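You operate a simulated robot arm through the tools that you are given. There is no shell and no other tool.

Carry out the task below with a simulated robot arm. There is one attempt and no reset: what you move stays moved.

JOB
Pump the tank to the card's pressure, run the timer, then vent it.
Fine: shut the cover and the white wheel before pumping; wait for the result; open the white wheel till the display shows nought. Where these are worked on the way, their far stop is far enough and under half their travel is too little: white wheel.

The check looks at the end state, three seconds after you hand in, the way a careful person would. Anything else that was tipped, shoved, dropped, spilled or broken makes it a failure. A push-on lid holds only when it is set on centred and level and pressed home; a screw cap is set on level and turned clockwise until tight.

ROBOT AND FRAMES
A 6-joint arm with a two-finger parallel gripper, fixed in place. Base frame: the origin is on the floor under the middle of its stand, x ahead of it, y to its left, z up; the work surface is at about z = 800. Lengths are in mm, angles in degrees, forces in N, time in s.
With the tool pointing down near the work surface it reaches from about 260 to 640 mm from the base axis. Its first joint turns from -115.0 to 115.0 degrees. Payload 3.43 kg.
Tool frame: the origin (TCP) lies between the finger pads and is the grasp point; the fingertips stand 34 mm ahead of it; z points along the fingers, y is the line along which they close. The gripper opens to 128 mm. The fingers are 24 mm wide and 12 mm thick; the gripper's body (48 by 130 mm) begins 96 mm behind the TCP.
Orientation is told as [roll, pitch, yaw] about the base's x, y, z axes, in that order, counted from this pose: with the fingers straight down and closing along the base's y, the tool's x points along the base's -x, its y along +y and its z along -z.

CONTROLS
- The arm moves only by the tool nudge_tool. Its argument "increments" is one flat list of numbers, 7 for each row, row after row: the turn, a rotation vector about the base's x, y, z in degrees, then the shift along the base's x, y, z in mm, then the gripper command, from -1 (fully open) to 1 (shut), values between in proportion. In form: [rx, ry, rz, dx, dy, dz, hand, rx, ry, rz, dx, dy, dz, hand, ...]. A call has 1 to 20 rows; each row shifts and turns the commanded pose from where the row before left it. Rows are played at 5 a second. More than 50 mm and 8.6 degrees between two rows, or a gripper value outside its range, and nothing of the call is played. A pose out of reach is approached as far as the arm can. The call stops where the force on the tool passes 40 N (or 10 N more than at its start, if that is more) or the arm is blocked; 0.2 s more then pass. The fingers move at their own pace (about 153 mm/s each) and stop on an object; they squeeze with about 45 N. The grip force told is the motor's: it shows also when the fingers shut on nothing. Time passes only in rows, and 0.2 s behind the last, so rows that do not move let the fingers close. The reply holds the time, the measured pose of the TCP, the force on the tool along the base axes, the opening and the grip force, in the units named above and with some noise, with the torque about the TCP (base axes, N m) and any sound that the robot's microphone picked up.
- Cameras (640 x 400 px; columns grow to the right, rows downward): "scene" is fixed at [38.3, -504, 1604.1]; the picture's right is [0.56, -0.83, 0.00], its down [-0.62, -0.42, -0.66] and it looks along [0.54, 0.37, -0.75] (base axes); focal length 344 px, centre (320, 200). "wrist" rides on the gripper at [76, -11, -160] in the tool frame; the picture's right is [0.15, 0.99, 0.00], its down [-0.88, 0.13, -0.46] and it looks along [-0.45, 0.07, 0.89] (tool axes); focal length 234 px, centre (320, 200). There is no depth. A picture from a camera that has moved, and an enlarged one, comes with that camera's place and axes in the base frame and with its lens. The place of the scene camera against the robot may be out by one fixed shift of up to 18 mm in any direction.
- snapshot(camera): a new picture of that camera. The clock stands still meanwhile.
- slide_trunk(by): slides the trunk up (or, below 0, down) by that many mm; the arm rides with it, the base frame stays. It gives what a move gives, with no picture.
- zoom(camera, box): a new picture of the part [left, top, right, bottom] of that camera's present view, enlarged. The clock stands still meanwhile.
- sign_off(): hands the job in; it is judged then, once.

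Nothing tells you positions but the pictures and the camera data. Unless the task says otherwise, let go and move clear before handing in.

The tools are called after "Call:" as a command line: name --argument value ..., lists and objects as JSON in quotes. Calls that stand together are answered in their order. nudge_tool: Moves the arm, as the interface text tells. Its arguments: {"type":"object","properties":{"increments":{"type":"array","items":{"type":"number"}}},"required":["increments"]} The other tools are called the same way: slide_trunk (by) moves the trunk up or down; snapshot (camera) takes a picture; zoom (camera, box) takes an enlarged picture of a part of a camera's view; sign_off () hands the job in.

At the start:

```text
time: 0.0
eef_pos: [479.1, -175.8, 1191.0]
ee_rot: [0.0, 0.1, -0.1]
contact_force: [-0.3, -0.2, -0.7]
wrist_torque: [0.0, -0.01, 0.02]
width: 128.2
gripper_force: 0.0
trunk travel left (down, up): [-925.0, 65.0]
```

scene: 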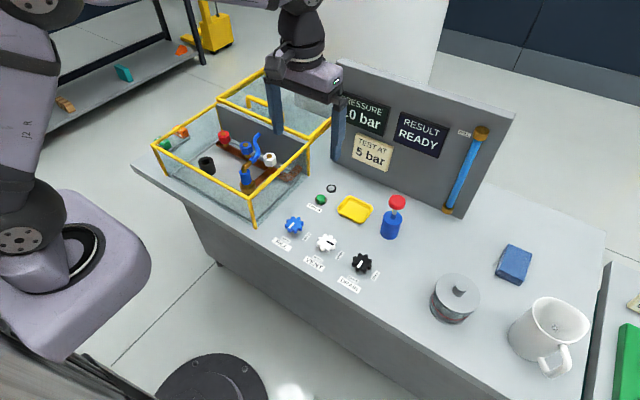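
wrist: 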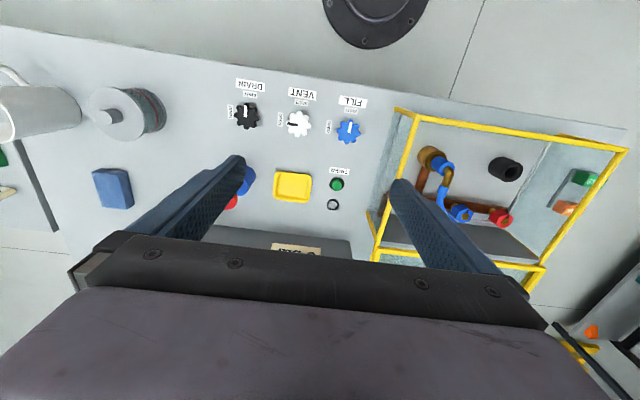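

I see a bench with a caged tank/piping box with a yellow-framed cover, three wheels (blue FILL, white VENT, black DRAIN), a green timer button, a yellow pad, a pump with red knob, and a panel with displays. I'll zoom in for detail first.

Call:
zoom --camera "scene" --box '[260, 160, 420, 300]'

Call:
zoom --camera "scene" --box '[320, 70, 520, 220]'

Call:
zoom --camera "scene" --box '[140, 60, 350, 230]'

Call:
zoom --camera "wrist" --box '[200, 60, 400, 220]'

Call:
zoom --camera "wrist" --box '[360, 90, 640, 300]'

```text
2.86 times, centred on (340, 230) of scene
camera zoom: at [38.3, -504.0, 1604.1], right [0.56, -0.83, 0.0], down [-0.62, -0.42, -0.66], along [0.54, 0.37, -0.75], focal length 982 px, centre (263, 114)
```

zoom: 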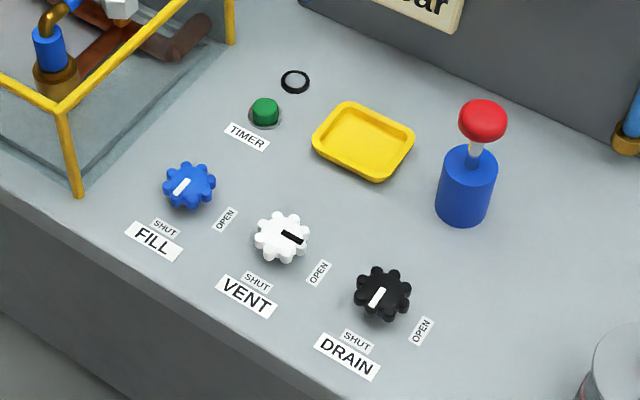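

```text
2.67 times, centred on (420, 145) of scene
camera zoom: at [38.3, -504.0, 1604.1], right [0.56, -0.83, 0.0], down [-0.62, -0.42, -0.66], along [0.54, 0.37, -0.75], focal length 916 px, centre (53, 347)
```

zoom: 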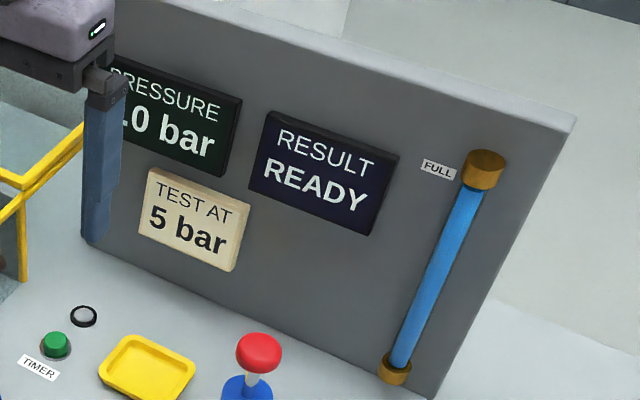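

```text
2.35 times, centred on (245, 145) of scene
camera zoom: at [38.3, -504.0, 1604.1], right [0.56, -0.83, 0.0], down [-0.62, -0.42, -0.66], along [0.54, 0.37, -0.75], focal length 808 px, centre (496, 329)
```

zoom: 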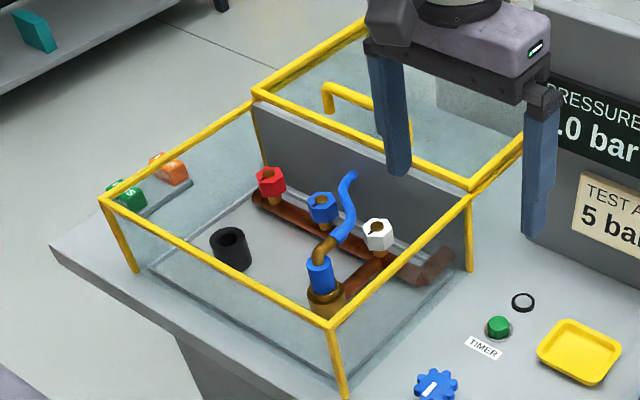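

```text
2.50 times, centred on (300, 140) of wrist
camera zoom: at [405.2, -185.5, 1349.5], right [-0.15, 0.99, 0.0], down [0.88, 0.13, 0.46], along [0.45, 0.07, -0.89], focal length 585 px, centre (370, 350)
```

zoom: 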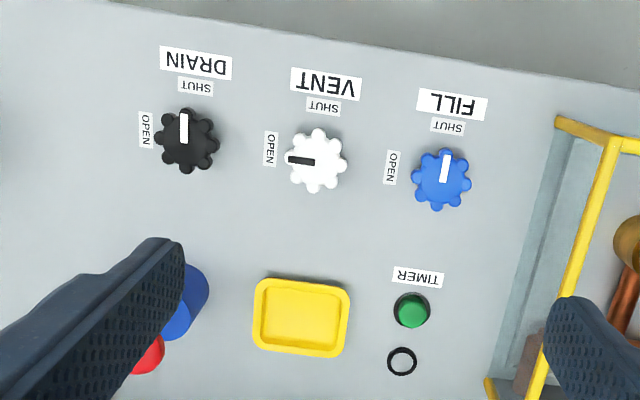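

```text
1.90 times, centred on (500, 195) of wrist
camera zoom: at [405.2, -185.5, 1349.5], right [-0.15, 0.99, 0.0], down [0.88, 0.13, 0.46], along [0.45, 0.07, -0.89], focal length 446 px, centre (-23, 210)
```

zoom: 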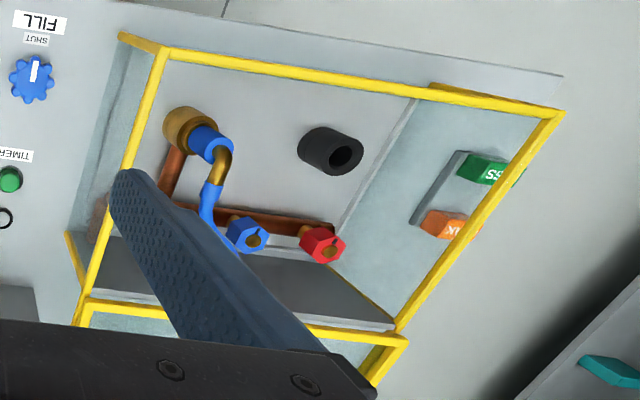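

The box spans roughly x 420–700, y −13–377, top z≈937, and its cover seems to be folded back at the far edge (x≈700). I'll move the arm aside to get clear views of the cover and displays.

Call:
nudge_tool --increments '[0, 0, 0, -40, -25, 0, -1, 0, 0, 0, -40, -25, 0, -1, 0, 0, 0, -40, -25, 0, -1, 0, 0, 0, -20, -40, 0, -1, 0, 0, 0, 0, -40, 0, -1]'

Call:
snapshot --camera "scene"

Call:
snapshot --camera "wrist"

```text
time: 1.2
eef_pos: [341.8, -335.8, 1187.3]
ee_rot: [0.0, -0.1, 0.0]
contact_force: [-0.1, -0.5, -0.4]
wrist_torque: [0.06, -0.02, 0.0]
width: 128.1
gripper_force: 0.0
trunk travel left (down, up): [-925.0, 65.0]
```

```text
taken
```

scene: 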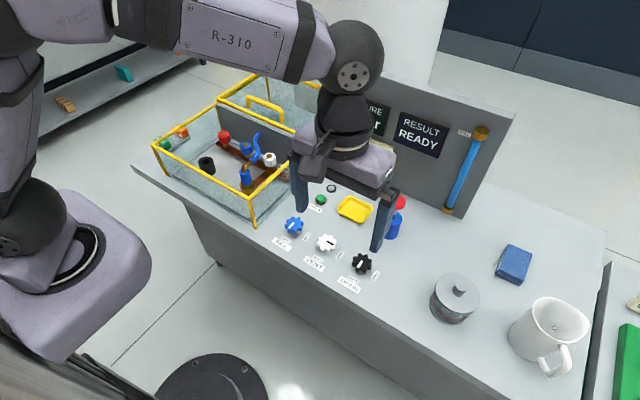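

```text
taken
camera wrist: at [266.4, -347.2, 1348.1], right [-0.15, 0.99, 0.0], down [0.88, 0.13, 0.46], along [0.45, 0.07, -0.89], focal length 234 px, centre (320, 200)
```

wrist: 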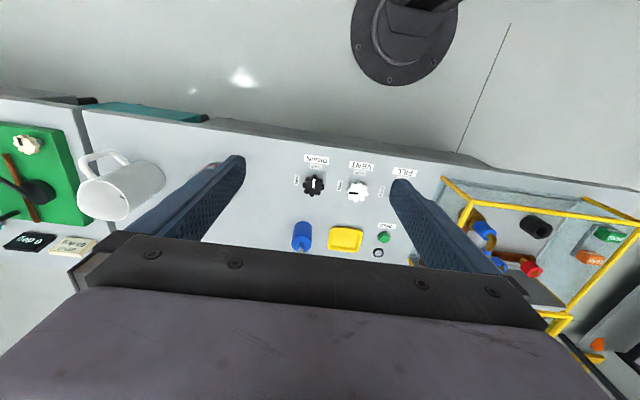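

Call:
zoom --camera "scene" --box '[140, 60, 330, 230]'

Call:
nudge_tool --increments '[0, 0, 0, 0, 45, 0, -1, 0, 0, 0, 0, 45, 0, -1, 0, 0, 0, 0, 45, 0, -1, 0, 0, 0, 0, 45, 0, -1, 0, 0, 0, 0, 45, 0, -1, 0, 0, 0, 0, 45, 0, -1, 0, 0, 0, 0, 45, 0, -1, 0, 0, 0, 0, 45, 0, -1, 0, 0, 0, 0, 45, 0, -1, 0, 0, 0, 0, 45, 0, -1, 0, 0, 0, 0, 45, 0, -1]'

Call:
snapshot --camera "wrist"

Call:
snapshot --camera "scene"

```text
2.35 times, centred on (235, 145) of scene
camera zoom: at [38.3, -504.0, 1604.1], right [0.56, -0.83, 0.0], down [-0.62, -0.42, -0.66], along [0.54, 0.37, -0.75], focal length 808 px, centre (520, 329)
```

zoom: 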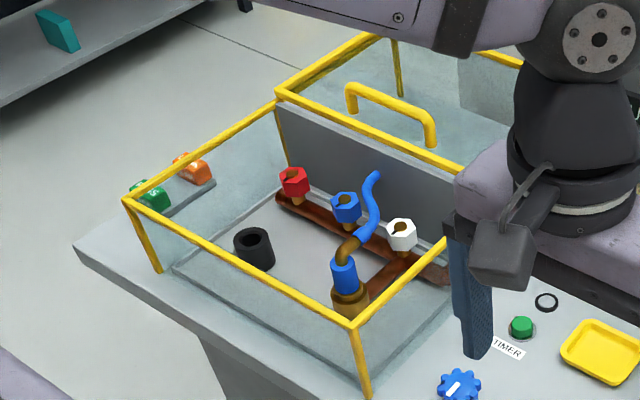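

```text
time: 3.6
eef_pos: [339.8, 167.1, 1190.4]
ee_rot: [-0.1, -0.1, -0.1]
contact_force: [-0.2, 0.7, -0.6]
wrist_torque: [-0.02, 0.02, 0.02]
width: 127.9
gripper_force: 0.0
trunk travel left (down, up): [-925.0, 65.0]
```

```text
taken
camera wrist: at [265.6, 156.9, 1348.6], right [-0.15, 0.99, 0.0], down [0.88, 0.13, 0.46], along [0.45, 0.07, -0.89], focal length 234 px, centre (320, 200)
```

wrist: 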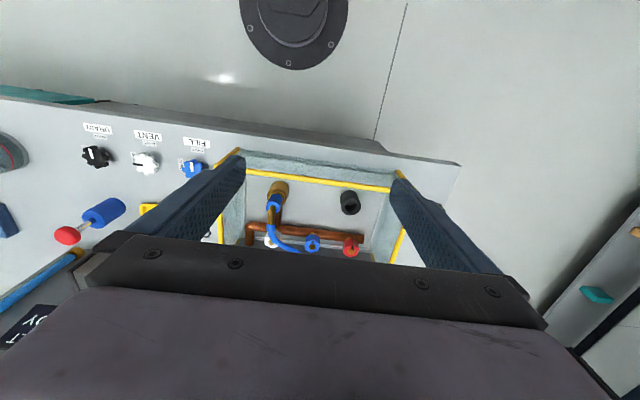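

```text
taken
```

scene: 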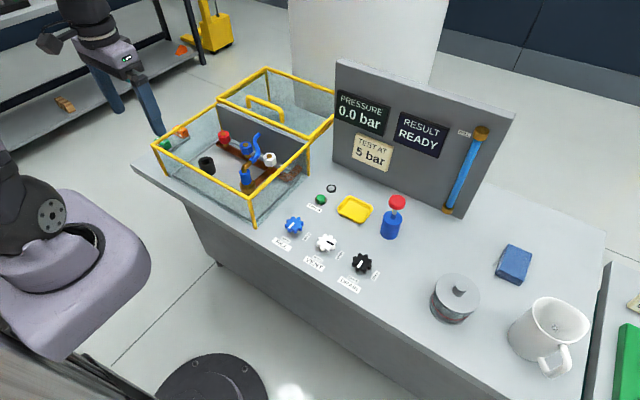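

Call:
zoom --camera "scene" --box '[140, 60, 350, 230]'

Call:
zoom --camera "scene" --box '[210, 60, 340, 150]'

Call:
zoom --camera "scene" --box '[325, 60, 465, 180]'

```text
2.35 times, centred on (245, 145) of scene
camera zoom: at [38.3, -504.0, 1604.1], right [0.56, -0.83, 0.0], down [-0.62, -0.42, -0.66], along [0.54, 0.37, -0.75], focal length 808 px, centre (496, 329)
```

zoom: 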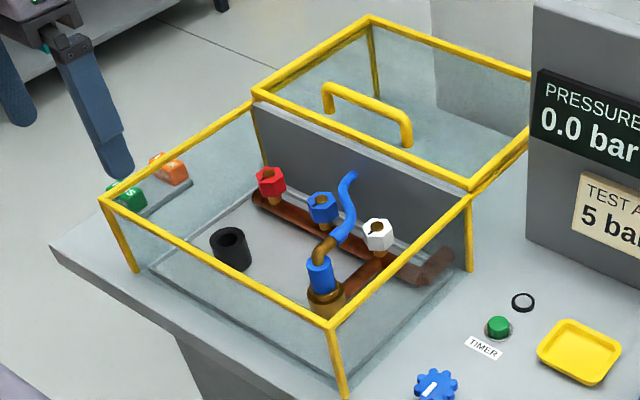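

```text
4.44 times, centred on (275, 105) of scene
camera zoom: at [38.3, -504.0, 1604.1], right [0.56, -0.83, 0.0], down [-0.62, -0.42, -0.66], along [0.54, 0.37, -0.75], focal length 1527 px, centre (520, 622)
```

zoom: 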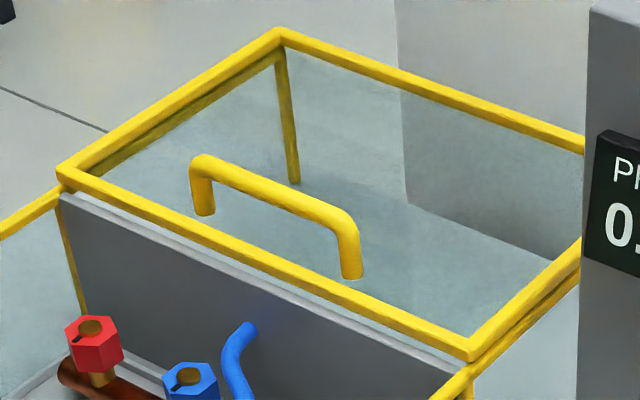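

```text
3.33 times, centred on (395, 120) of scene
camera zoom: at [38.3, -504.0, 1604.1], right [0.56, -0.83, 0.0], down [-0.62, -0.42, -0.66], along [0.54, 0.37, -0.75], focal length 1145 px, centre (70, 467)
```

zoom: 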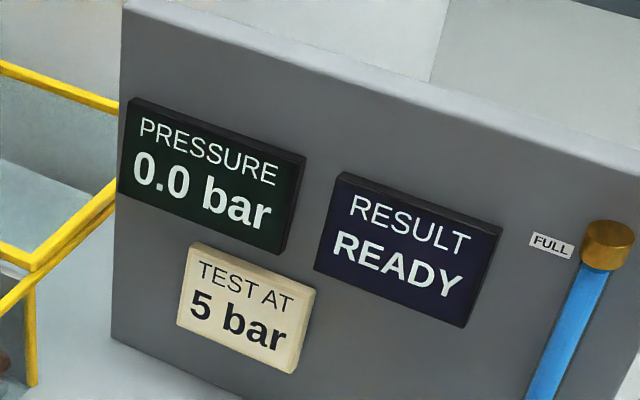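

The cover is a framed clear sheet with a raised handle (bar along y, around x≈720, y≈107–247, top z≈992), parked behind the box on rails, so it should slide towards me along −x. I'll tilt the tool forward, close the fingers, and reach out to hook behind the handle.

Call:
nudge_tool --increments '[0, -6, 0, 40, 0, 0, 1, 0, -6, 0, 40, 0, 0, 1, 0, -6, 0, 40, 0, 0, 1, 0, -6, 0, 40, 0, 0, 1, 0, -6, 0, 40, 0, -10, 1, 0, 0, 0, 40, 2, -20, 1, 0, 0, 0, 40, 2, -20, 1, 0, 0, 0, 40, 2, -20, 1, 0, 0, 0, 40, 2, -20, 1]'

Call:
snapshot --camera "scene"

Call:
snapshot --camera "wrist"

```text
time: 5.6
eef_pos: [701.7, 173.7, 1098.1]
ee_rot: [0.0, -29.9, 0.2]
contact_force: [0.1, 0.0, 0.7]
wrist_torque: [0.04, 0.0, -0.05]
width: 0.0
gripper_force: 32.8
trunk travel left (down, up): [-925.0, 65.0]
```

```text
taken
```

scene: 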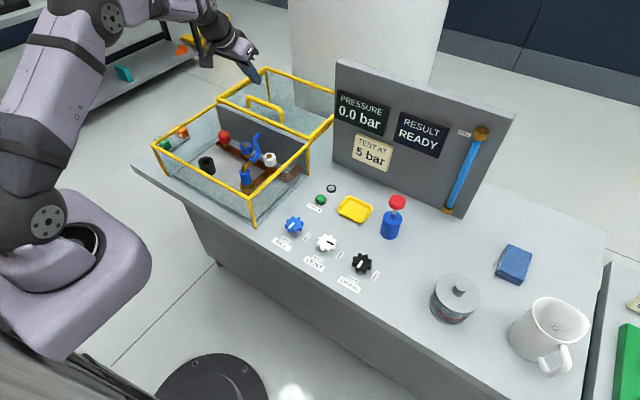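

```text
taken
camera wrist: at [557.9, 163.7, 1198.6], right [-0.13, 0.99, -0.07], down [0.54, 0.13, 0.83], along [0.83, 0.07, -0.55], focal length 234 px, centre (320, 200)
```

wrist: 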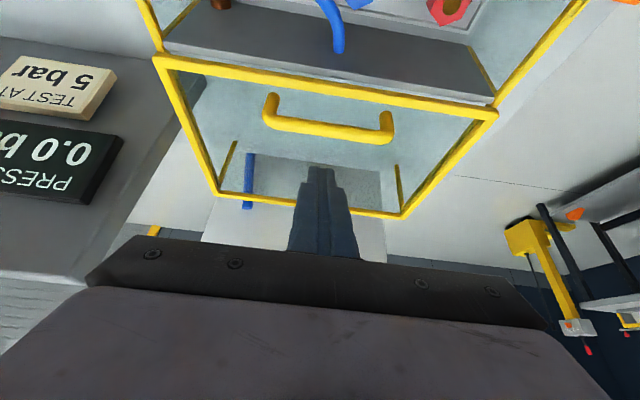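

The reach works at this tilt. From the wrist view the handle bar sits at about x≈735, y≈108–257, z≈985. I'll go past it above, check, then lower behind it.

Call:
nudge_tool --increments '[0, 0, 0, 38, 2, -10, 1, 0, 0, 0, 38, 2, -10, 1, 0, 0, 0, 0, 0, -15, 1, 0, 0, 0, 0, 0, -15, 1, 0, 0, 0, 0, 0, 0, 1]'

Call:
snapshot --camera "wrist"

Call:
zoom --camera "scene" --box '[200, 30, 340, 150]'

```text
time: 6.8
eef_pos: [760.1, 174.3, 1048.3]
ee_rot: [0.0, -30.0, 0.1]
contact_force: [0.3, -0.3, 0.0]
wrist_torque: [0.0, 0.02, 0.01]
width: 0.0
gripper_force: 32.8
out of reach, approached as far as the arm can: row 2
trunk travel left (down, up): [-925.0, 65.0]
```

```text
taken
camera wrist: at [616.3, 163.4, 1148.6], right [-0.13, 0.99, -0.07], down [0.53, 0.13, 0.84], along [0.84, 0.07, -0.55], focal length 234 px, centre (320, 200)
```

wrist: 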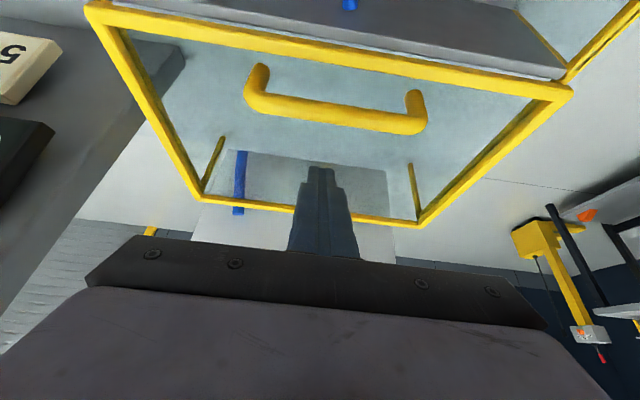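

```text
3.33 times, centred on (270, 90) of scene
camera zoom: at [38.3, -504.0, 1604.1], right [0.56, -0.83, 0.0], down [-0.62, -0.42, -0.66], along [0.54, 0.37, -0.75], focal length 1145 px, centre (487, 567)
```

zoom: 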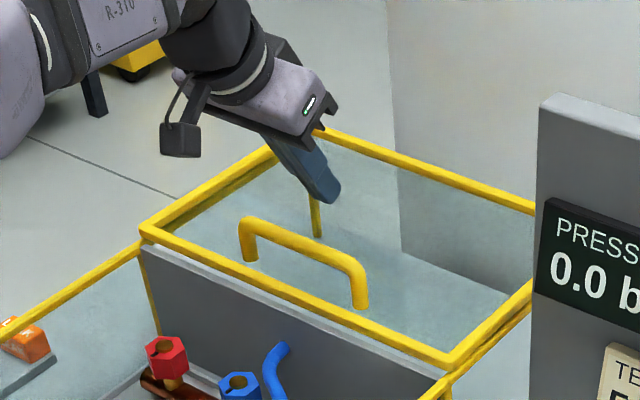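

Call:
nudge_tool --increments '[0, 0, 0, 3, 0, -12, 1, 0, 0, 0, 3, 0, -12, 1, 0, 0, 0, 0, 0, -8, 1, 0, 0, 0, 0, 0, 0, 1]'

Call:
snapshot --camera "wrist"

Call:
zoom --camera "scene" --box '[200, 30, 340, 150]'

```text
time: 7.8
eef_pos: [761.6, 174.7, 1015.6]
ee_rot: [0.0, -30.0, 0.0]
contact_force: [-0.5, -0.4, -0.7]
wrist_torque: [0.0, 0.01, -0.01]
width: 0.2
gripper_force: 32.9
out of reach, approached as far as the arm can: row 3
trunk travel left (down, up): [-925.0, 65.0]
```

```text
taken
camera wrist: at [617.5, 163.5, 1115.9], right [-0.13, 0.99, -0.07], down [0.54, 0.13, 0.83], along [0.84, 0.07, -0.55], focal length 234 px, centre (320, 200)
```

wrist: 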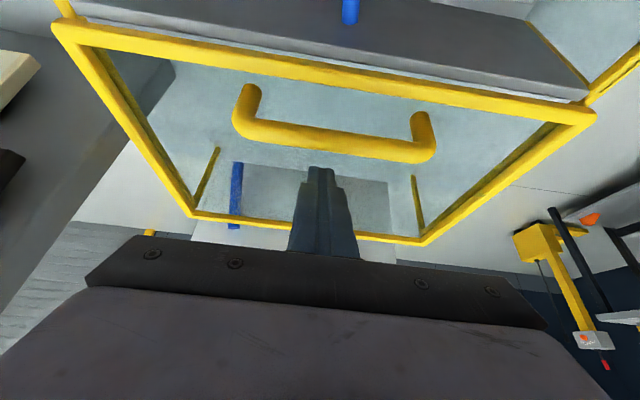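

```text
3.33 times, centred on (270, 90) of scene
camera zoom: at [38.3, -504.0, 1604.1], right [0.56, -0.83, 0.0], down [-0.62, -0.42, -0.66], along [0.54, 0.37, -0.75], focal length 1145 px, centre (487, 567)
```

zoom: 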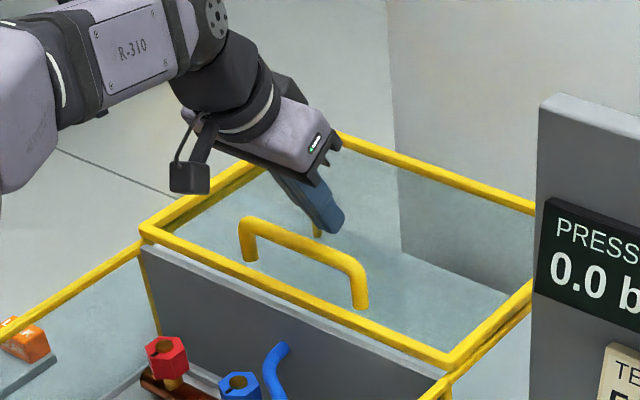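

The bar triangulates to x≈731, z≈988; my fingertips are behind it but the arm can't stretch lower from here. I'll lower the trunk so the fingers drop straight down behind the bar.

Call:
slide_trunk --by -26

Call:
snapshot --camera "wrist"

Call:
zoom --camera "scene" --box '[200, 30, 340, 150]'

```text
time: 8.5
eef_pos: [761.1, 173.2, 988.8]
ee_rot: [0.0, -30.0, 0.0]
contact_force: [-0.5, 0.7, 0.0]
wrist_torque: [0.01, 0.03, 0.01]
width: 0.0
gripper_force: 33.2
trunk travel left (down, up): [-899.0, 91.0]
```

```text
taken
camera wrist: at [617.3, 163.4, 1090.2], right [-0.13, 0.99, -0.07], down [0.53, 0.13, 0.84], along [0.84, 0.07, -0.55], focal length 234 px, centre (320, 200)
```

wrist: 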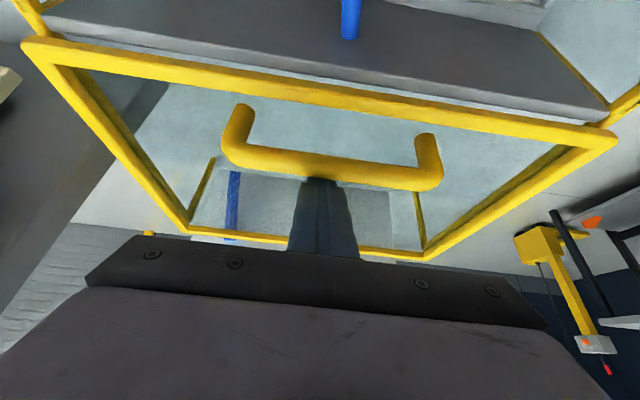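

```text
3.33 times, centred on (270, 90) of scene
camera zoom: at [38.3, -504.0, 1604.1], right [0.56, -0.83, 0.0], down [-0.62, -0.42, -0.66], along [0.54, 0.37, -0.75], focal length 1145 px, centre (487, 567)
```

zoom: 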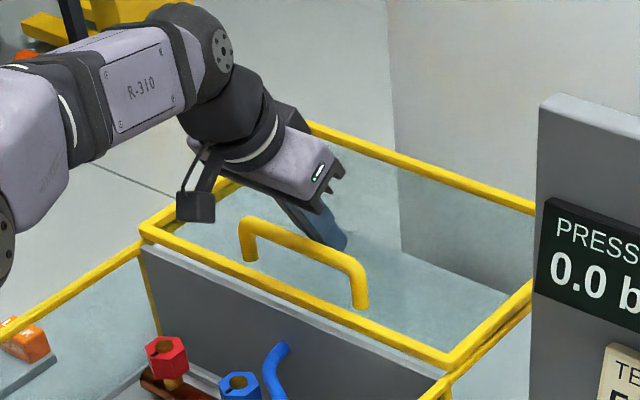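

The fingertips are now behind and below the bar. I'll pull gently towards −x and see whether the cover follows.

Call:
nudge_tool --increments '[0, 0, 0, -8, 0, 0, 1, 0, 0, 0, -8, 0, 0, 1, 0, 0, 0, -8, 0, 0, 1, 0, 0, 0, -8, 0, 0, 1, 0, 0, 0, -8, 0, 0, 1, 0, 0, 0, -8, 0, 0, 1]'

Call:
snapshot --camera "wrist"

Call:
zoom --camera "scene" --box '[140, 60, 350, 230]'

```text
time: 9.9
eef_pos: [714.7, 173.7, 990.2]
ee_rot: [0.1, -30.0, 0.0]
contact_force: [2.1, -0.3, 1.2]
wrist_torque: [-0.03, 0.03, 0.03]
width: 0.0
gripper_force: 32.6
trunk travel left (down, up): [-899.0, 91.0]
```

```text
taken
camera wrist: at [569.9, 163.7, 1090.8], right [-0.13, 0.99, -0.07], down [0.54, 0.13, 0.83], along [0.84, 0.07, -0.55], focal length 234 px, centre (320, 200)
```

wrist: 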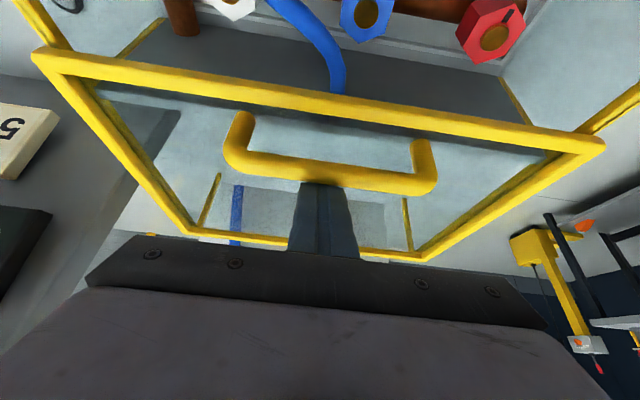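

```text
2.35 times, centred on (245, 145) of scene
camera zoom: at [38.3, -504.0, 1604.1], right [0.56, -0.83, 0.0], down [-0.62, -0.42, -0.66], along [0.54, 0.37, -0.75], focal length 808 px, centre (496, 329)
```

zoom: 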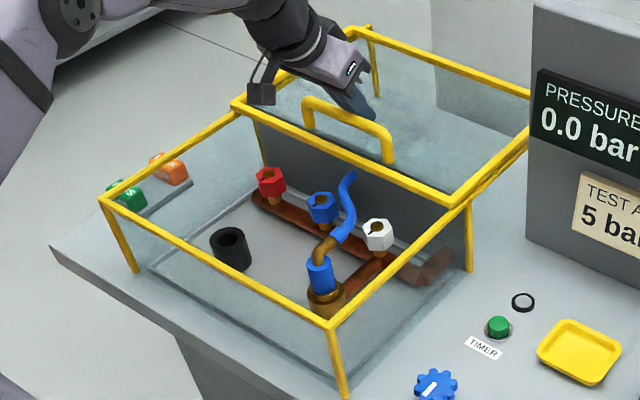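

The cover slides easily (about 2 N). I'll keep pulling it along the rails.

Call:
nudge_tool --increments '[0, 0, 0, -12, 0, 0, 1, 0, 0, 0, -12, 0, 0, 1, 0, 0, 0, -12, 0, 0, 1, 0, 0, 0, -12, 0, 0, 1, 0, 0, 0, -12, 0, 0, 1, 0, 0, 0, -12, 0, 0, 1, 0, 0, 0, -12, 0, 0, 1, 0, 0, 0, -12, 0, 0, 1, 0, 0, 0, -12, 0, 0, 1, 0, 0, 0, -12, 0, 0, 1, 0, 0, 0, -12, 0, 0, 1, 0, 0, 0, -12, 0, 0, 1, 0, 0, 0, -12, 0, 0, 1, 0, 0, 0, -12, 0, 0, 1]'

Call:
snapshot --camera "wrist"

Call:
zoom --camera "scene" --box '[140, 60, 350, 230]'

```text
time: 12.9
eef_pos: [545.7, 173.9, 990.1]
ee_rot: [0.0, -29.9, -0.1]
contact_force: [3.1, -0.1, 4.2]
wrist_torque: [0.04, -0.11, 0.02]
width: 0.0
gripper_force: 32.6
trunk travel left (down, up): [-899.0, 91.0]
```

```text
taken
camera wrist: at [401.0, 163.4, 1090.8], right [-0.13, 0.99, -0.07], down [0.53, 0.13, 0.84], along [0.84, 0.07, -0.55], focal length 234 px, centre (320, 200)
```

wrist: 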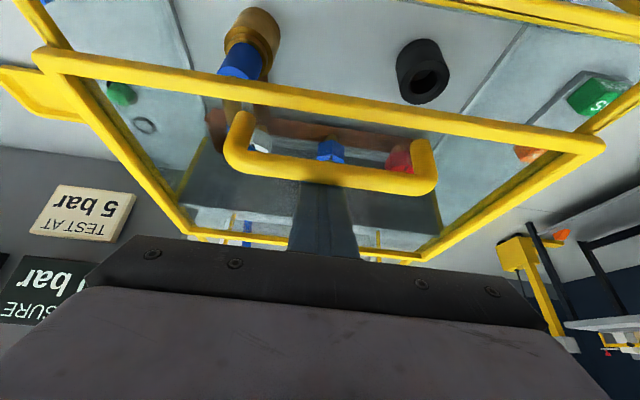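

```text
2.35 times, centred on (245, 145) of scene
camera zoom: at [38.3, -504.0, 1604.1], right [0.56, -0.83, 0.0], down [-0.62, -0.42, -0.66], along [0.54, 0.37, -0.75], focal length 808 px, centre (496, 329)
```

zoom: 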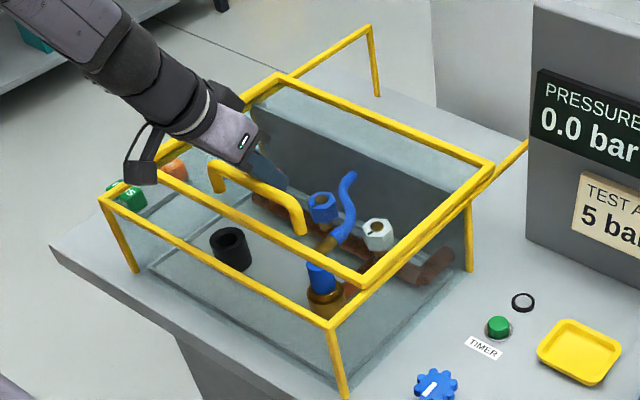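

Call:
nudge_tool --increments '[0, 0, 0, -8, 0, 0, 1, 0, 0, 0, -8, 0, 0, 1, 0, 0, 0, -8, 0, 0, 1, 0, 0, 0, -8, 0, 0, 1, 0, 0, 0, -8, 0, 0, 1, 0, 0, 0, -8, 0, 0, 1, 0, 0, 0, -4, 0, 0, 1, 0, 0, 0, -4, 0, 0, 1, 0, 0, 0, -4, 0, 0, 1, 0, 0, 0, -4, 0, 0, 1, 0, 0, 0, -4, 0, 0, 1, 0, 0, 0, -4, 0, 0, 1]'

Call:
snapshot --camera "wrist"

Call:
zoom --camera "scene" --box '[140, 60, 350, 230]'

```text
time: 15.5
eef_pos: [483.8, 174.3, 990.5]
ee_rot: [0.2, -30.4, -0.2]
contact_force: [38.6, -1.4, 5.9]
wrist_torque: [-0.15, -0.05, -0.07]
width: 0.1
gripper_force: 33.1
trunk travel left (down, up): [-899.0, 91.0]
```

```text
taken
camera wrist: at [338.7, 163.9, 1090.9], right [-0.12, 0.99, -0.07], down [0.53, 0.13, 0.84], along [0.84, 0.07, -0.54], focal length 234 px, centre (320, 200)
```

wrist: 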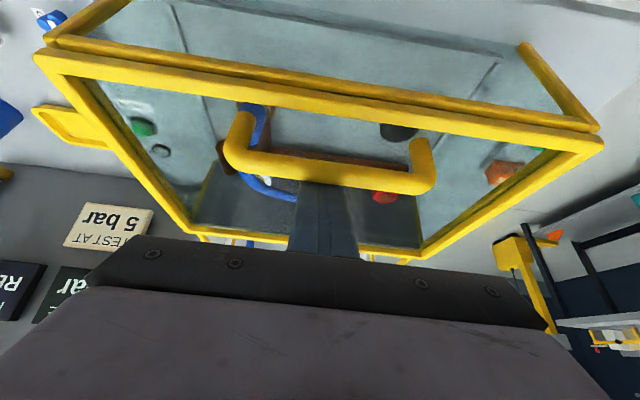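

```text
2.35 times, centred on (245, 145) of scene
camera zoom: at [38.3, -504.0, 1604.1], right [0.56, -0.83, 0.0], down [-0.62, -0.42, -0.66], along [0.54, 0.37, -0.75], focal length 808 px, centre (496, 329)
```

zoom: 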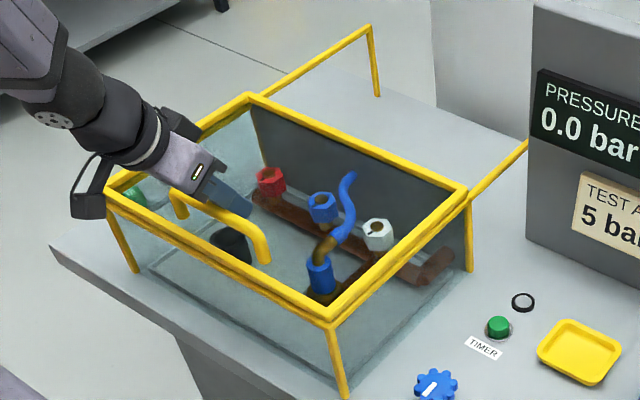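

The cover hit its front stop (38 N) and now covers the whole box. I'll back the fingers off, lift clear and go over to the white wheel, re-levelling the tool.

Call:
nudge_tool --increments '[0, 0, 0, 15, 0, 0, 1, 0, 0, 0, 10, 0, 5, 1, 0, 0, 0, 0, 0, 30, 1, 0, 0, 0, 0, 0, 30, 1, 0, 0, 0, 0, 0, 40, 1, 0, 6, 0, 0, -40, 0, -0.4, 0, 6, 0, 0, -40, 0, -0.4, 0, 6, 0, 0, -40, 0, -0.4, 0, 6, 0, 0, -40, 0, -0.4, 0, 6, 0, 0, -40, 0, -0.4, 0, 0, 0, -10, -40, 0, -0.4, 0, 0, 0, -10, -40, 0, -0.4, 0, 0, 0, 0, -40, -20, -0.4, 0, 0, 0, 0, -40, -20, -0.4, 0, 0, 0, 0, -30, -20, -0.4]'

Call:
snapshot --camera "wrist"

Call:
snapshot --camera "scene"

```text
time: 18.7
eef_pos: [477.8, -215.8, 1033.1]
ee_rot: [0.1, 0.0, 0.0]
contact_force: [0.1, 0.8, -0.1]
wrist_torque: [0.03, 0.02, 0.0]
width: 89.4
gripper_force: 0.0
trunk travel left (down, up): [-899.0, 91.0]
```

```text
taken
camera wrist: at [403.3, -226.3, 1192.0], right [-0.15, 0.99, 0.0], down [0.88, 0.13, 0.46], along [0.45, 0.07, -0.89], focal length 234 px, centre (320, 200)
```

wrist: 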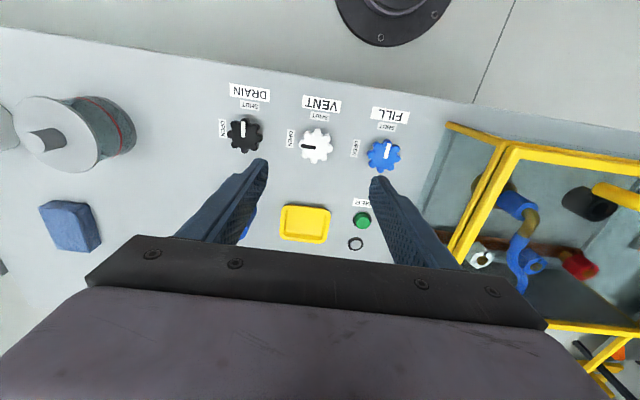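

```text
taken
```

scene: 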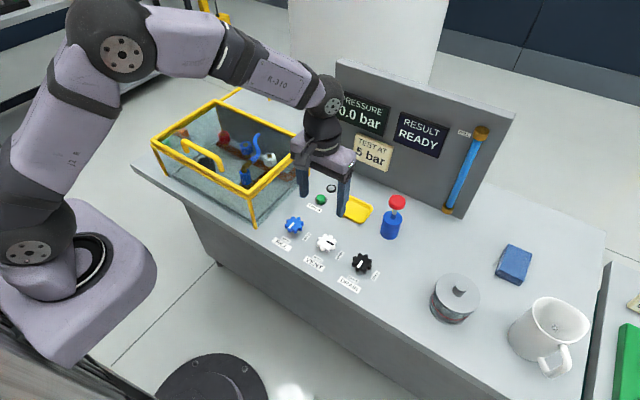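

Call:
zoom --camera "wrist" --box '[260, 85, 380, 185]'

Call:
zoom --camera "scene" --box '[270, 190, 410, 290]'

```text
4.00 times, centred on (320, 135) of wrist
camera zoom: at [403.3, -226.3, 1192.0], right [-0.15, 0.99, 0.0], down [0.88, 0.13, 0.46], along [0.45, 0.07, -0.89], focal length 937 px, centre (320, 460)
```

zoom: 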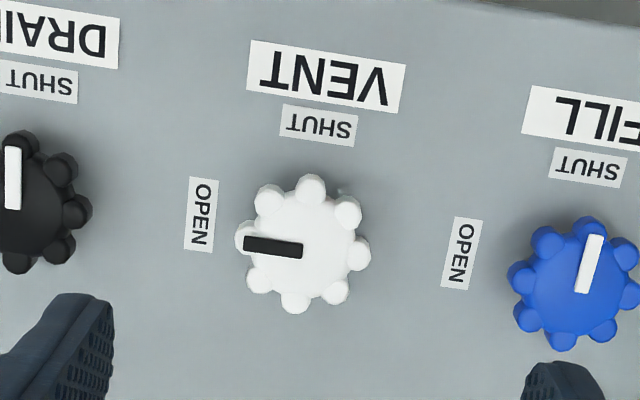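

```text
4.00 times, centred on (340, 240) of scene
camera zoom: at [38.3, -504.0, 1604.1], right [0.56, -0.83, 0.0], down [-0.62, -0.42, -0.66], along [0.54, 0.37, -0.75], focal length 1374 px, centre (240, 40)
```

zoom: 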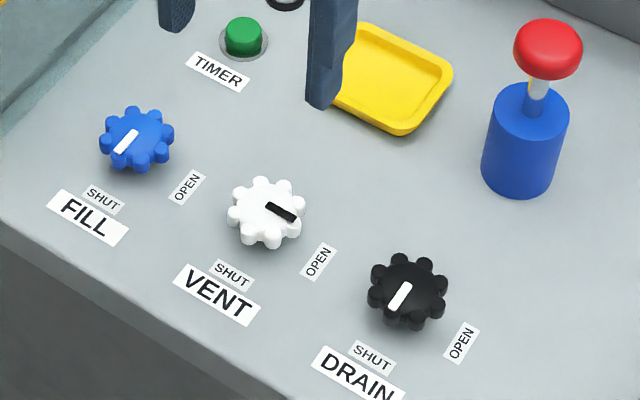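

The white wheel centre comes out at about (495, −216), pointer at OPEN; SHUT is a quarter turn clockwise from above. I'll align above it with 22.5° yaw so each pad bridges two lobes, and descend part way to check.

Call:
nudge_tool --increments '[0, 0, 7.5, 17, 0, -30, -0.35, 0, 0, 7.5, 0, 0, -30, -0.35, 0, 0, 7.5, 0, 0, -30, -0.35, 0, 0, 0, 0, 0, -30, -0.35, 0, 0, 0, 0, 0, -13, -0.35, 0, 0, 0, 0, 0, 0, -0.35]'

Call:
snapshot --camera "wrist"

Call:
zoom --camera "scene" --box '[270, 170, 410, 290]'

```text
time: 20.1
eef_pos: [495.1, -215.1, 901.5]
ee_rot: [0.0, 0.0, 22.5]
contact_force: [0.7, 0.3, 0.1]
wrist_torque: [0.0, 0.02, -0.01]
width: 86.5
gripper_force: 0.0
trunk travel left (down, up): [-899.0, 91.0]
```

```text
taken
camera wrist: at [430.8, -253.5, 1061.5], right [-0.51, 0.86, 0.0], down [0.76, 0.46, 0.46], along [0.39, 0.23, -0.89], focal length 234 px, centre (320, 200)
```

wrist: 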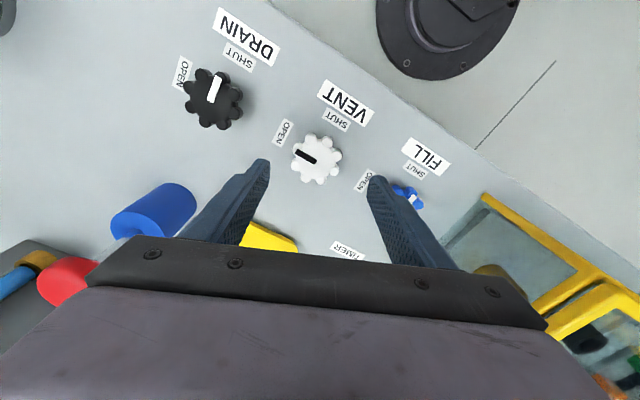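

```text
3.33 times, centred on (340, 230) of scene
camera zoom: at [38.3, -504.0, 1604.1], right [0.56, -0.83, 0.0], down [-0.62, -0.42, -0.66], along [0.54, 0.37, -0.75], focal length 1145 px, centre (253, 100)
```

zoom: 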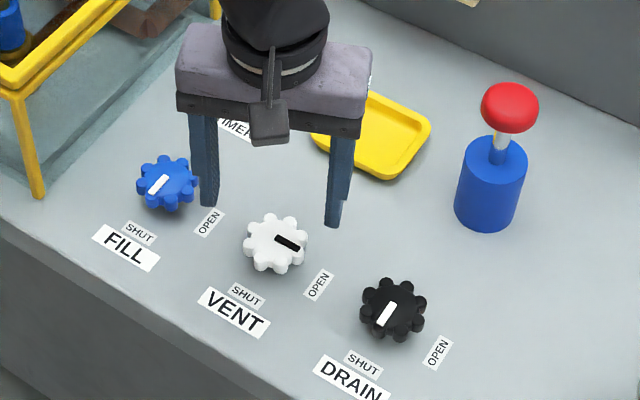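

Call:
nudge_tool --increments '[0, 0, 0, 1, -2, -15, -0.35, 0, 0, 0, 0, 0, -15, -0.35, 0, 0, 0, 0, 0, -12, -0.35, 0, 0, 0, 0, 0, -8, -0.35, 0, 0, 0, 0, 0, -6, -0.35, 0, 0, 0, 0, 0, 0, -0.35]'

Call:
snapshot --camera "wrist"

Call:
zoom --camera "scene" --box '[270, 170, 410, 290]'

```text
time: 21.5
eef_pos: [495.7, -216.4, 845.3]
ee_rot: [0.0, 0.0, 22.6]
contact_force: [-0.2, 0.0, -0.9]
wrist_torque: [0.0, 0.01, -0.02]
width: 86.5
gripper_force: 0.0
trunk travel left (down, up): [-899.0, 91.0]
```

```text
taken
camera wrist: at [431.5, -256.0, 1004.5], right [-0.51, 0.86, 0.0], down [0.76, 0.46, 0.46], along [0.39, 0.23, -0.89], focal length 234 px, centre (320, 200)
```

wrist: 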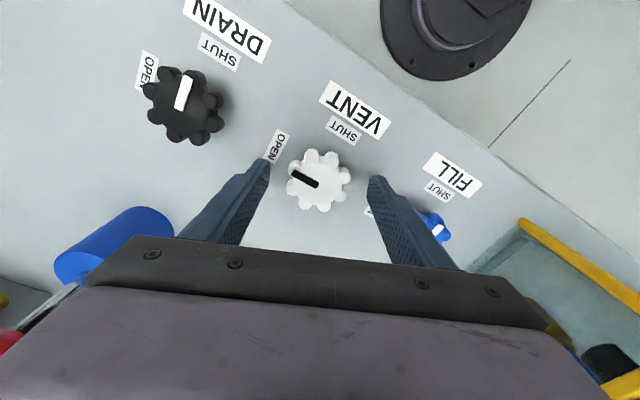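

```text
3.33 times, centred on (340, 230) of scene
camera zoom: at [38.3, -504.0, 1604.1], right [0.56, -0.83, 0.0], down [-0.62, -0.42, -0.66], along [0.54, 0.37, -0.75], focal length 1145 px, centre (253, 100)
```

zoom: 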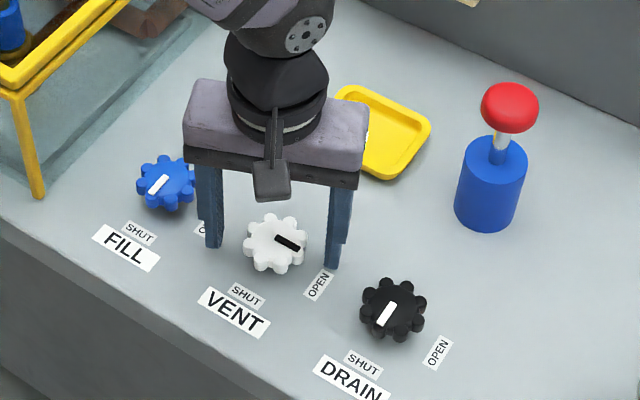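

Call:
nudge_tool --increments '[0, 0, 0, 0.5, -2, -3, -0.35, 0, 0, 0, 0, 0, 0, 0.0, 0, 0, 0, 0, 0, 0, 0.5, 0, 0, 0, 0, 0, 0, 1, 0, 0, 0, 0, 0, 0, 1]'

Call:
snapshot --camera "wrist"

```text
time: 22.7
eef_pos: [497.5, -219.3, 843.4]
ee_rot: [0.1, 0.0, 22.5]
contact_force: [-0.1, 1.8, 1.1]
wrist_torque: [0.3, 0.2, -0.15]
width: 49.0
gripper_force: 44.9
trunk travel left (down, up): [-899.0, 91.0]
```

```text
taken
camera wrist: at [433.0, -257.5, 1001.7], right [-0.51, 0.86, 0.0], down [0.76, 0.46, 0.46], along [0.39, 0.23, -0.89], focal length 234 px, centre (320, 200)
```

wrist: 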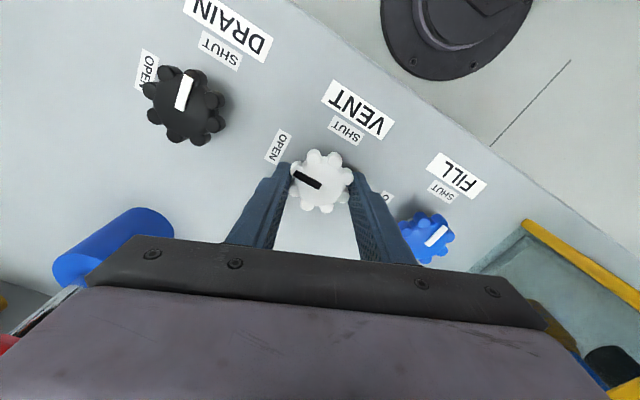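

Gripped at 49 mm. I'll start turning clockwise (negative about z).

Call:
nudge_tool --increments '[0, 0, -6, 0, 0, 0, 1, 0, 0, -6, 0, 0, 0, 1, 0, 0, -6, 0, 0, 0, 1, 0, 0, -6, 0, 0, 0, 1, 0, 0, -6, 0, 0, 0, 1]'

Call:
snapshot --camera "wrist"

Call:
zoom --camera "scene" --box '[270, 170, 410, 290]'

```text
time: 23.9
eef_pos: [497.3, -220.0, 842.7]
ee_rot: [0.0, 0.1, -7.6]
contact_force: [0.0, 1.9, -3.4]
wrist_torque: [-0.21, -0.7, 0.01]
width: 49.3
gripper_force: 45.2
trunk travel left (down, up): [-899.0, 91.0]
```

```text
taken
camera wrist: at [422.2, -220.4, 1001.7], right [-0.01, 1.0, 0.0], down [0.89, 0.01, 0.46], along [0.46, 0.01, -0.89], focal length 234 px, centre (320, 200)
```

wrist: 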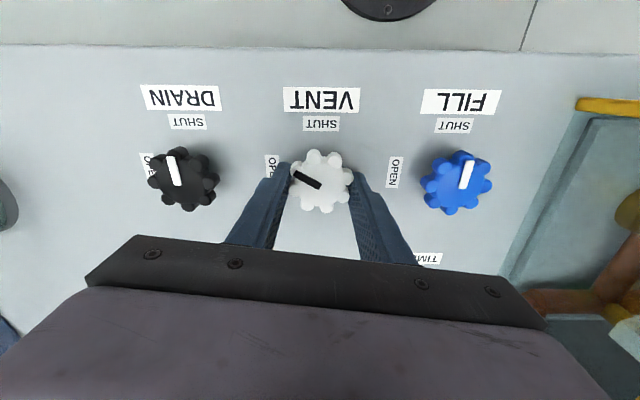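

```text
3.33 times, centred on (340, 230) of scene
camera zoom: at [38.3, -504.0, 1604.1], right [0.56, -0.83, 0.0], down [-0.62, -0.42, -0.66], along [0.54, 0.37, -0.75], focal length 1145 px, centre (253, 100)
```

zoom: 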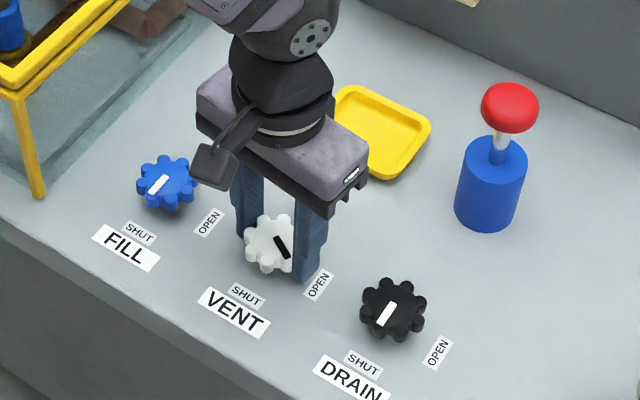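

The wheel turns together with the gripper. I'll keep turning clockwise through the remaining 60° and a bit more to seat it on its stop.

Call:
nudge_tool --increments '[0, 0, -6, 0, 0, 0, 1, 0, 0, -6, 0, 0, 0, 1, 0, 0, -6, 0, 0, 0, 1, 0, 0, -6, 0, 0, 0, 1, 0, 0, -6, 0, 0, 0, 1, 0, 0, -6, 0, 0, 0, 1, 0, 0, -6, 0, 0, 0, 1, 0, 0, -6, 0, 0, 0, 1, 0, 0, -6, 0, 0, 0, 1, 0, 0, -5, 0, 0, 0, 1]'

Call:
snapshot --camera "wrist"

Call:
zoom --camera "scene" --box '[270, 170, 410, 290]'

```text
time: 26.1
eef_pos: [495.9, -222.0, 843.2]
ee_rot: [0.1, 0.0, -66.6]
contact_force: [-4.4, -12.8, -3.3]
wrist_torque: [-0.36, 0.69, 0.0]
width: 49.1
gripper_force: 44.7
trunk travel left (down, up): [-899.0, 91.0]
```

```text
taken
camera wrist: at [456.9, -156.6, 1001.7], right [0.85, 0.53, 0.0], down [0.47, -0.76, 0.46], along [0.24, -0.39, -0.89], focal length 234 px, centre (320, 200)
```

wrist: 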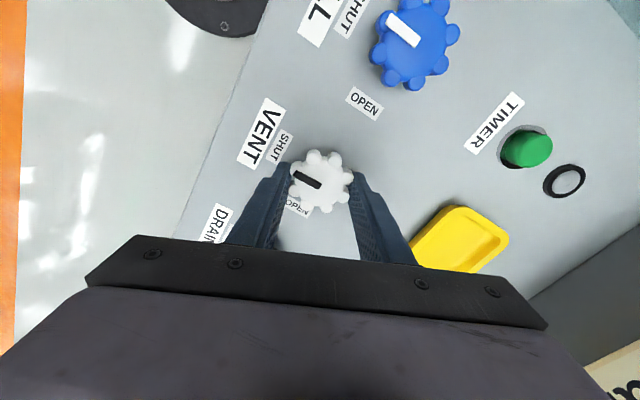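

```text
3.33 times, centred on (340, 230) of scene
camera zoom: at [38.3, -504.0, 1604.1], right [0.56, -0.83, 0.0], down [-0.62, -0.42, -0.66], along [0.54, 0.37, -0.75], focal length 1145 px, centre (253, 100)
```

zoom: 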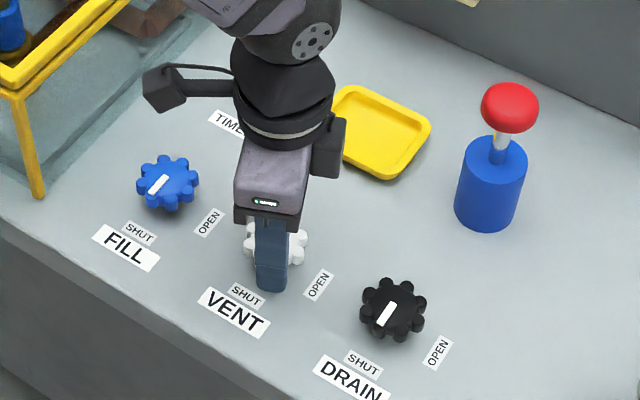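

Call:
nudge_tool --increments '[0, 0, -3, 0, 1, 0, 1, 0, 0, -3, 0, 1, 0, 1, 0, 0, 0, 0, 0, 0, 1]'

Call:
zoom --camera "wrist" --box '[240, 100, 400, 240]'

```text
time: 26.9
eef_pos: [495.2, -219.7, 840.8]
ee_rot: [-0.2, 0.2, -72.4]
contact_force: [-12.1, -19.3, -11.4]
wrist_torque: [-0.71, -0.17, 0.02]
width: 48.6
gripper_force: 45.3
trunk travel left (down, up): [-899.0, 91.0]
```

```text
2.86 times, centred on (320, 170) of wrist
camera zoom: at [463.4, -151.2, 1002.0], right [0.9, 0.44, 0.0], down [0.39, -0.8, 0.45], along [0.2, -0.41, -0.89], focal length 669 px, centre (320, 286)
```

zoom: 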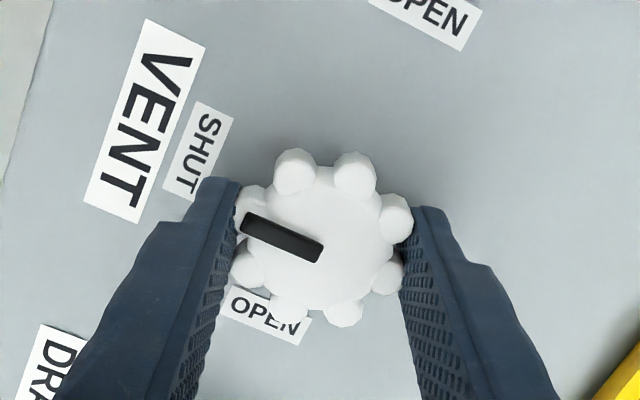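

The pointer now points straight to SHUT (−x). I'll release, lift, and check.

Call:
nudge_tool --increments '[0, 0, 0, 0, 0, 0, -0.3, 0, 0, 0, 0, 0, 0, -0.3, 0, 0, 0, 0, 0, 30, -0.3, 0, 0, 0, 0, 0, 40, -0.3, 0, 0, 7, 0, 0, 40, -0.3, 0, 0, 7, 0, 0, 40, -0.3, 0, 0, 7, 0, 0, 0, 1, 0, 0, 7, 0, 0, 0, 1, 0, 0, 7, 0, 0, 0, 1, 0, 0, 7, 0, 0, 0, 1, 0, 0, 7, 0, 0, 0, 1]'

Call:
snapshot --camera "wrist"

Call:
snapshot --camera "scene"

```text
time: 29.3
eef_pos: [497.5, -217.0, 991.8]
ee_rot: [0.0, 0.0, -23.3]
contact_force: [0.9, -0.4, -0.1]
wrist_torque: [0.03, -0.02, 0.03]
width: 0.0
gripper_force: 33.4
trunk travel left (down, up): [-899.0, 91.0]
```

```text
taken
camera wrist: at [424.3, -197.2, 1151.7], right [0.26, 0.97, 0.0], down [0.86, -0.23, 0.46], along [0.44, -0.12, -0.89], focal length 234 px, centre (320, 200)
```

wrist: 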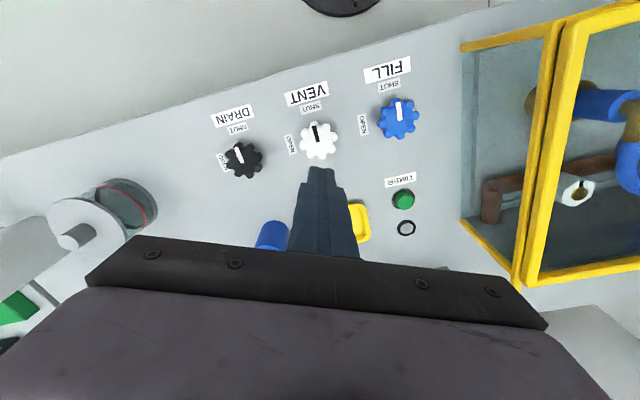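

```text
taken
```

scene: 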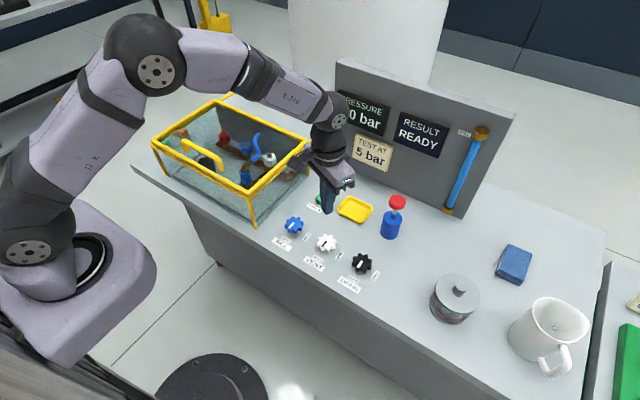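

Call:
zoom --camera "wrist" --box '[220, 50, 420, 180]'

Call:
zoom --camera "scene" --box '[270, 180, 420, 290]'

Call:
zoom --camera "scene" --box '[140, 80, 320, 230]'

```text
3.08 times, centred on (320, 115) of wrist
camera zoom: at [424.3, -197.2, 1151.7], right [0.26, 0.97, 0.0], down [0.86, -0.23, 0.46], along [0.44, -0.12, -0.89], focal length 720 px, centre (320, 462)
```

zoom: 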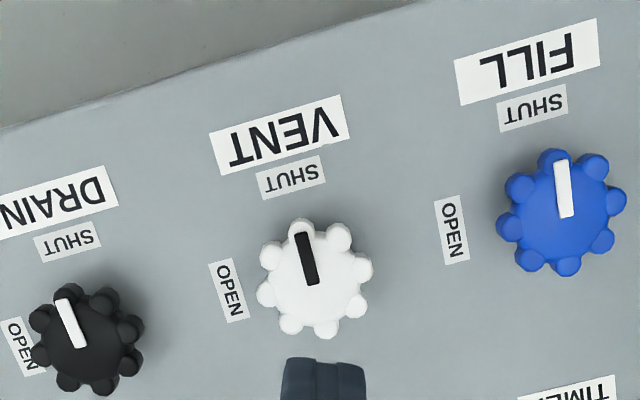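

```text
3.64 times, centred on (345, 235) of scene
camera zoom: at [38.3, -504.0, 1604.1], right [0.56, -0.83, 0.0], down [-0.62, -0.42, -0.66], along [0.54, 0.37, -0.75], focal length 1249 px, centre (229, 73)
```

zoom: 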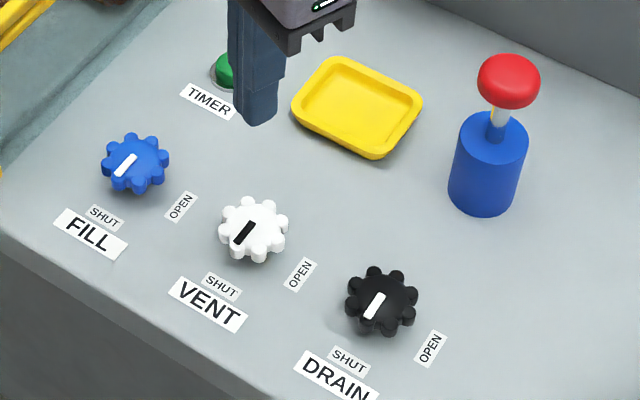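

```text
2.67 times, centred on (230, 155) of scene
camera zoom: at [38.3, -504.0, 1604.1], right [0.56, -0.83, 0.0], down [-0.62, -0.42, -0.66], along [0.54, 0.37, -0.75], focal length 916 px, centre (560, 320)
```

zoom: 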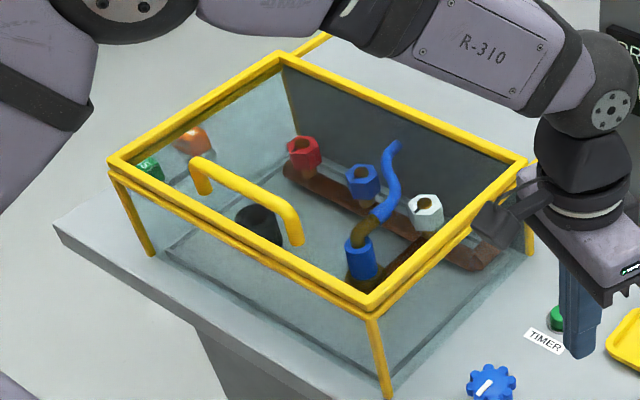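

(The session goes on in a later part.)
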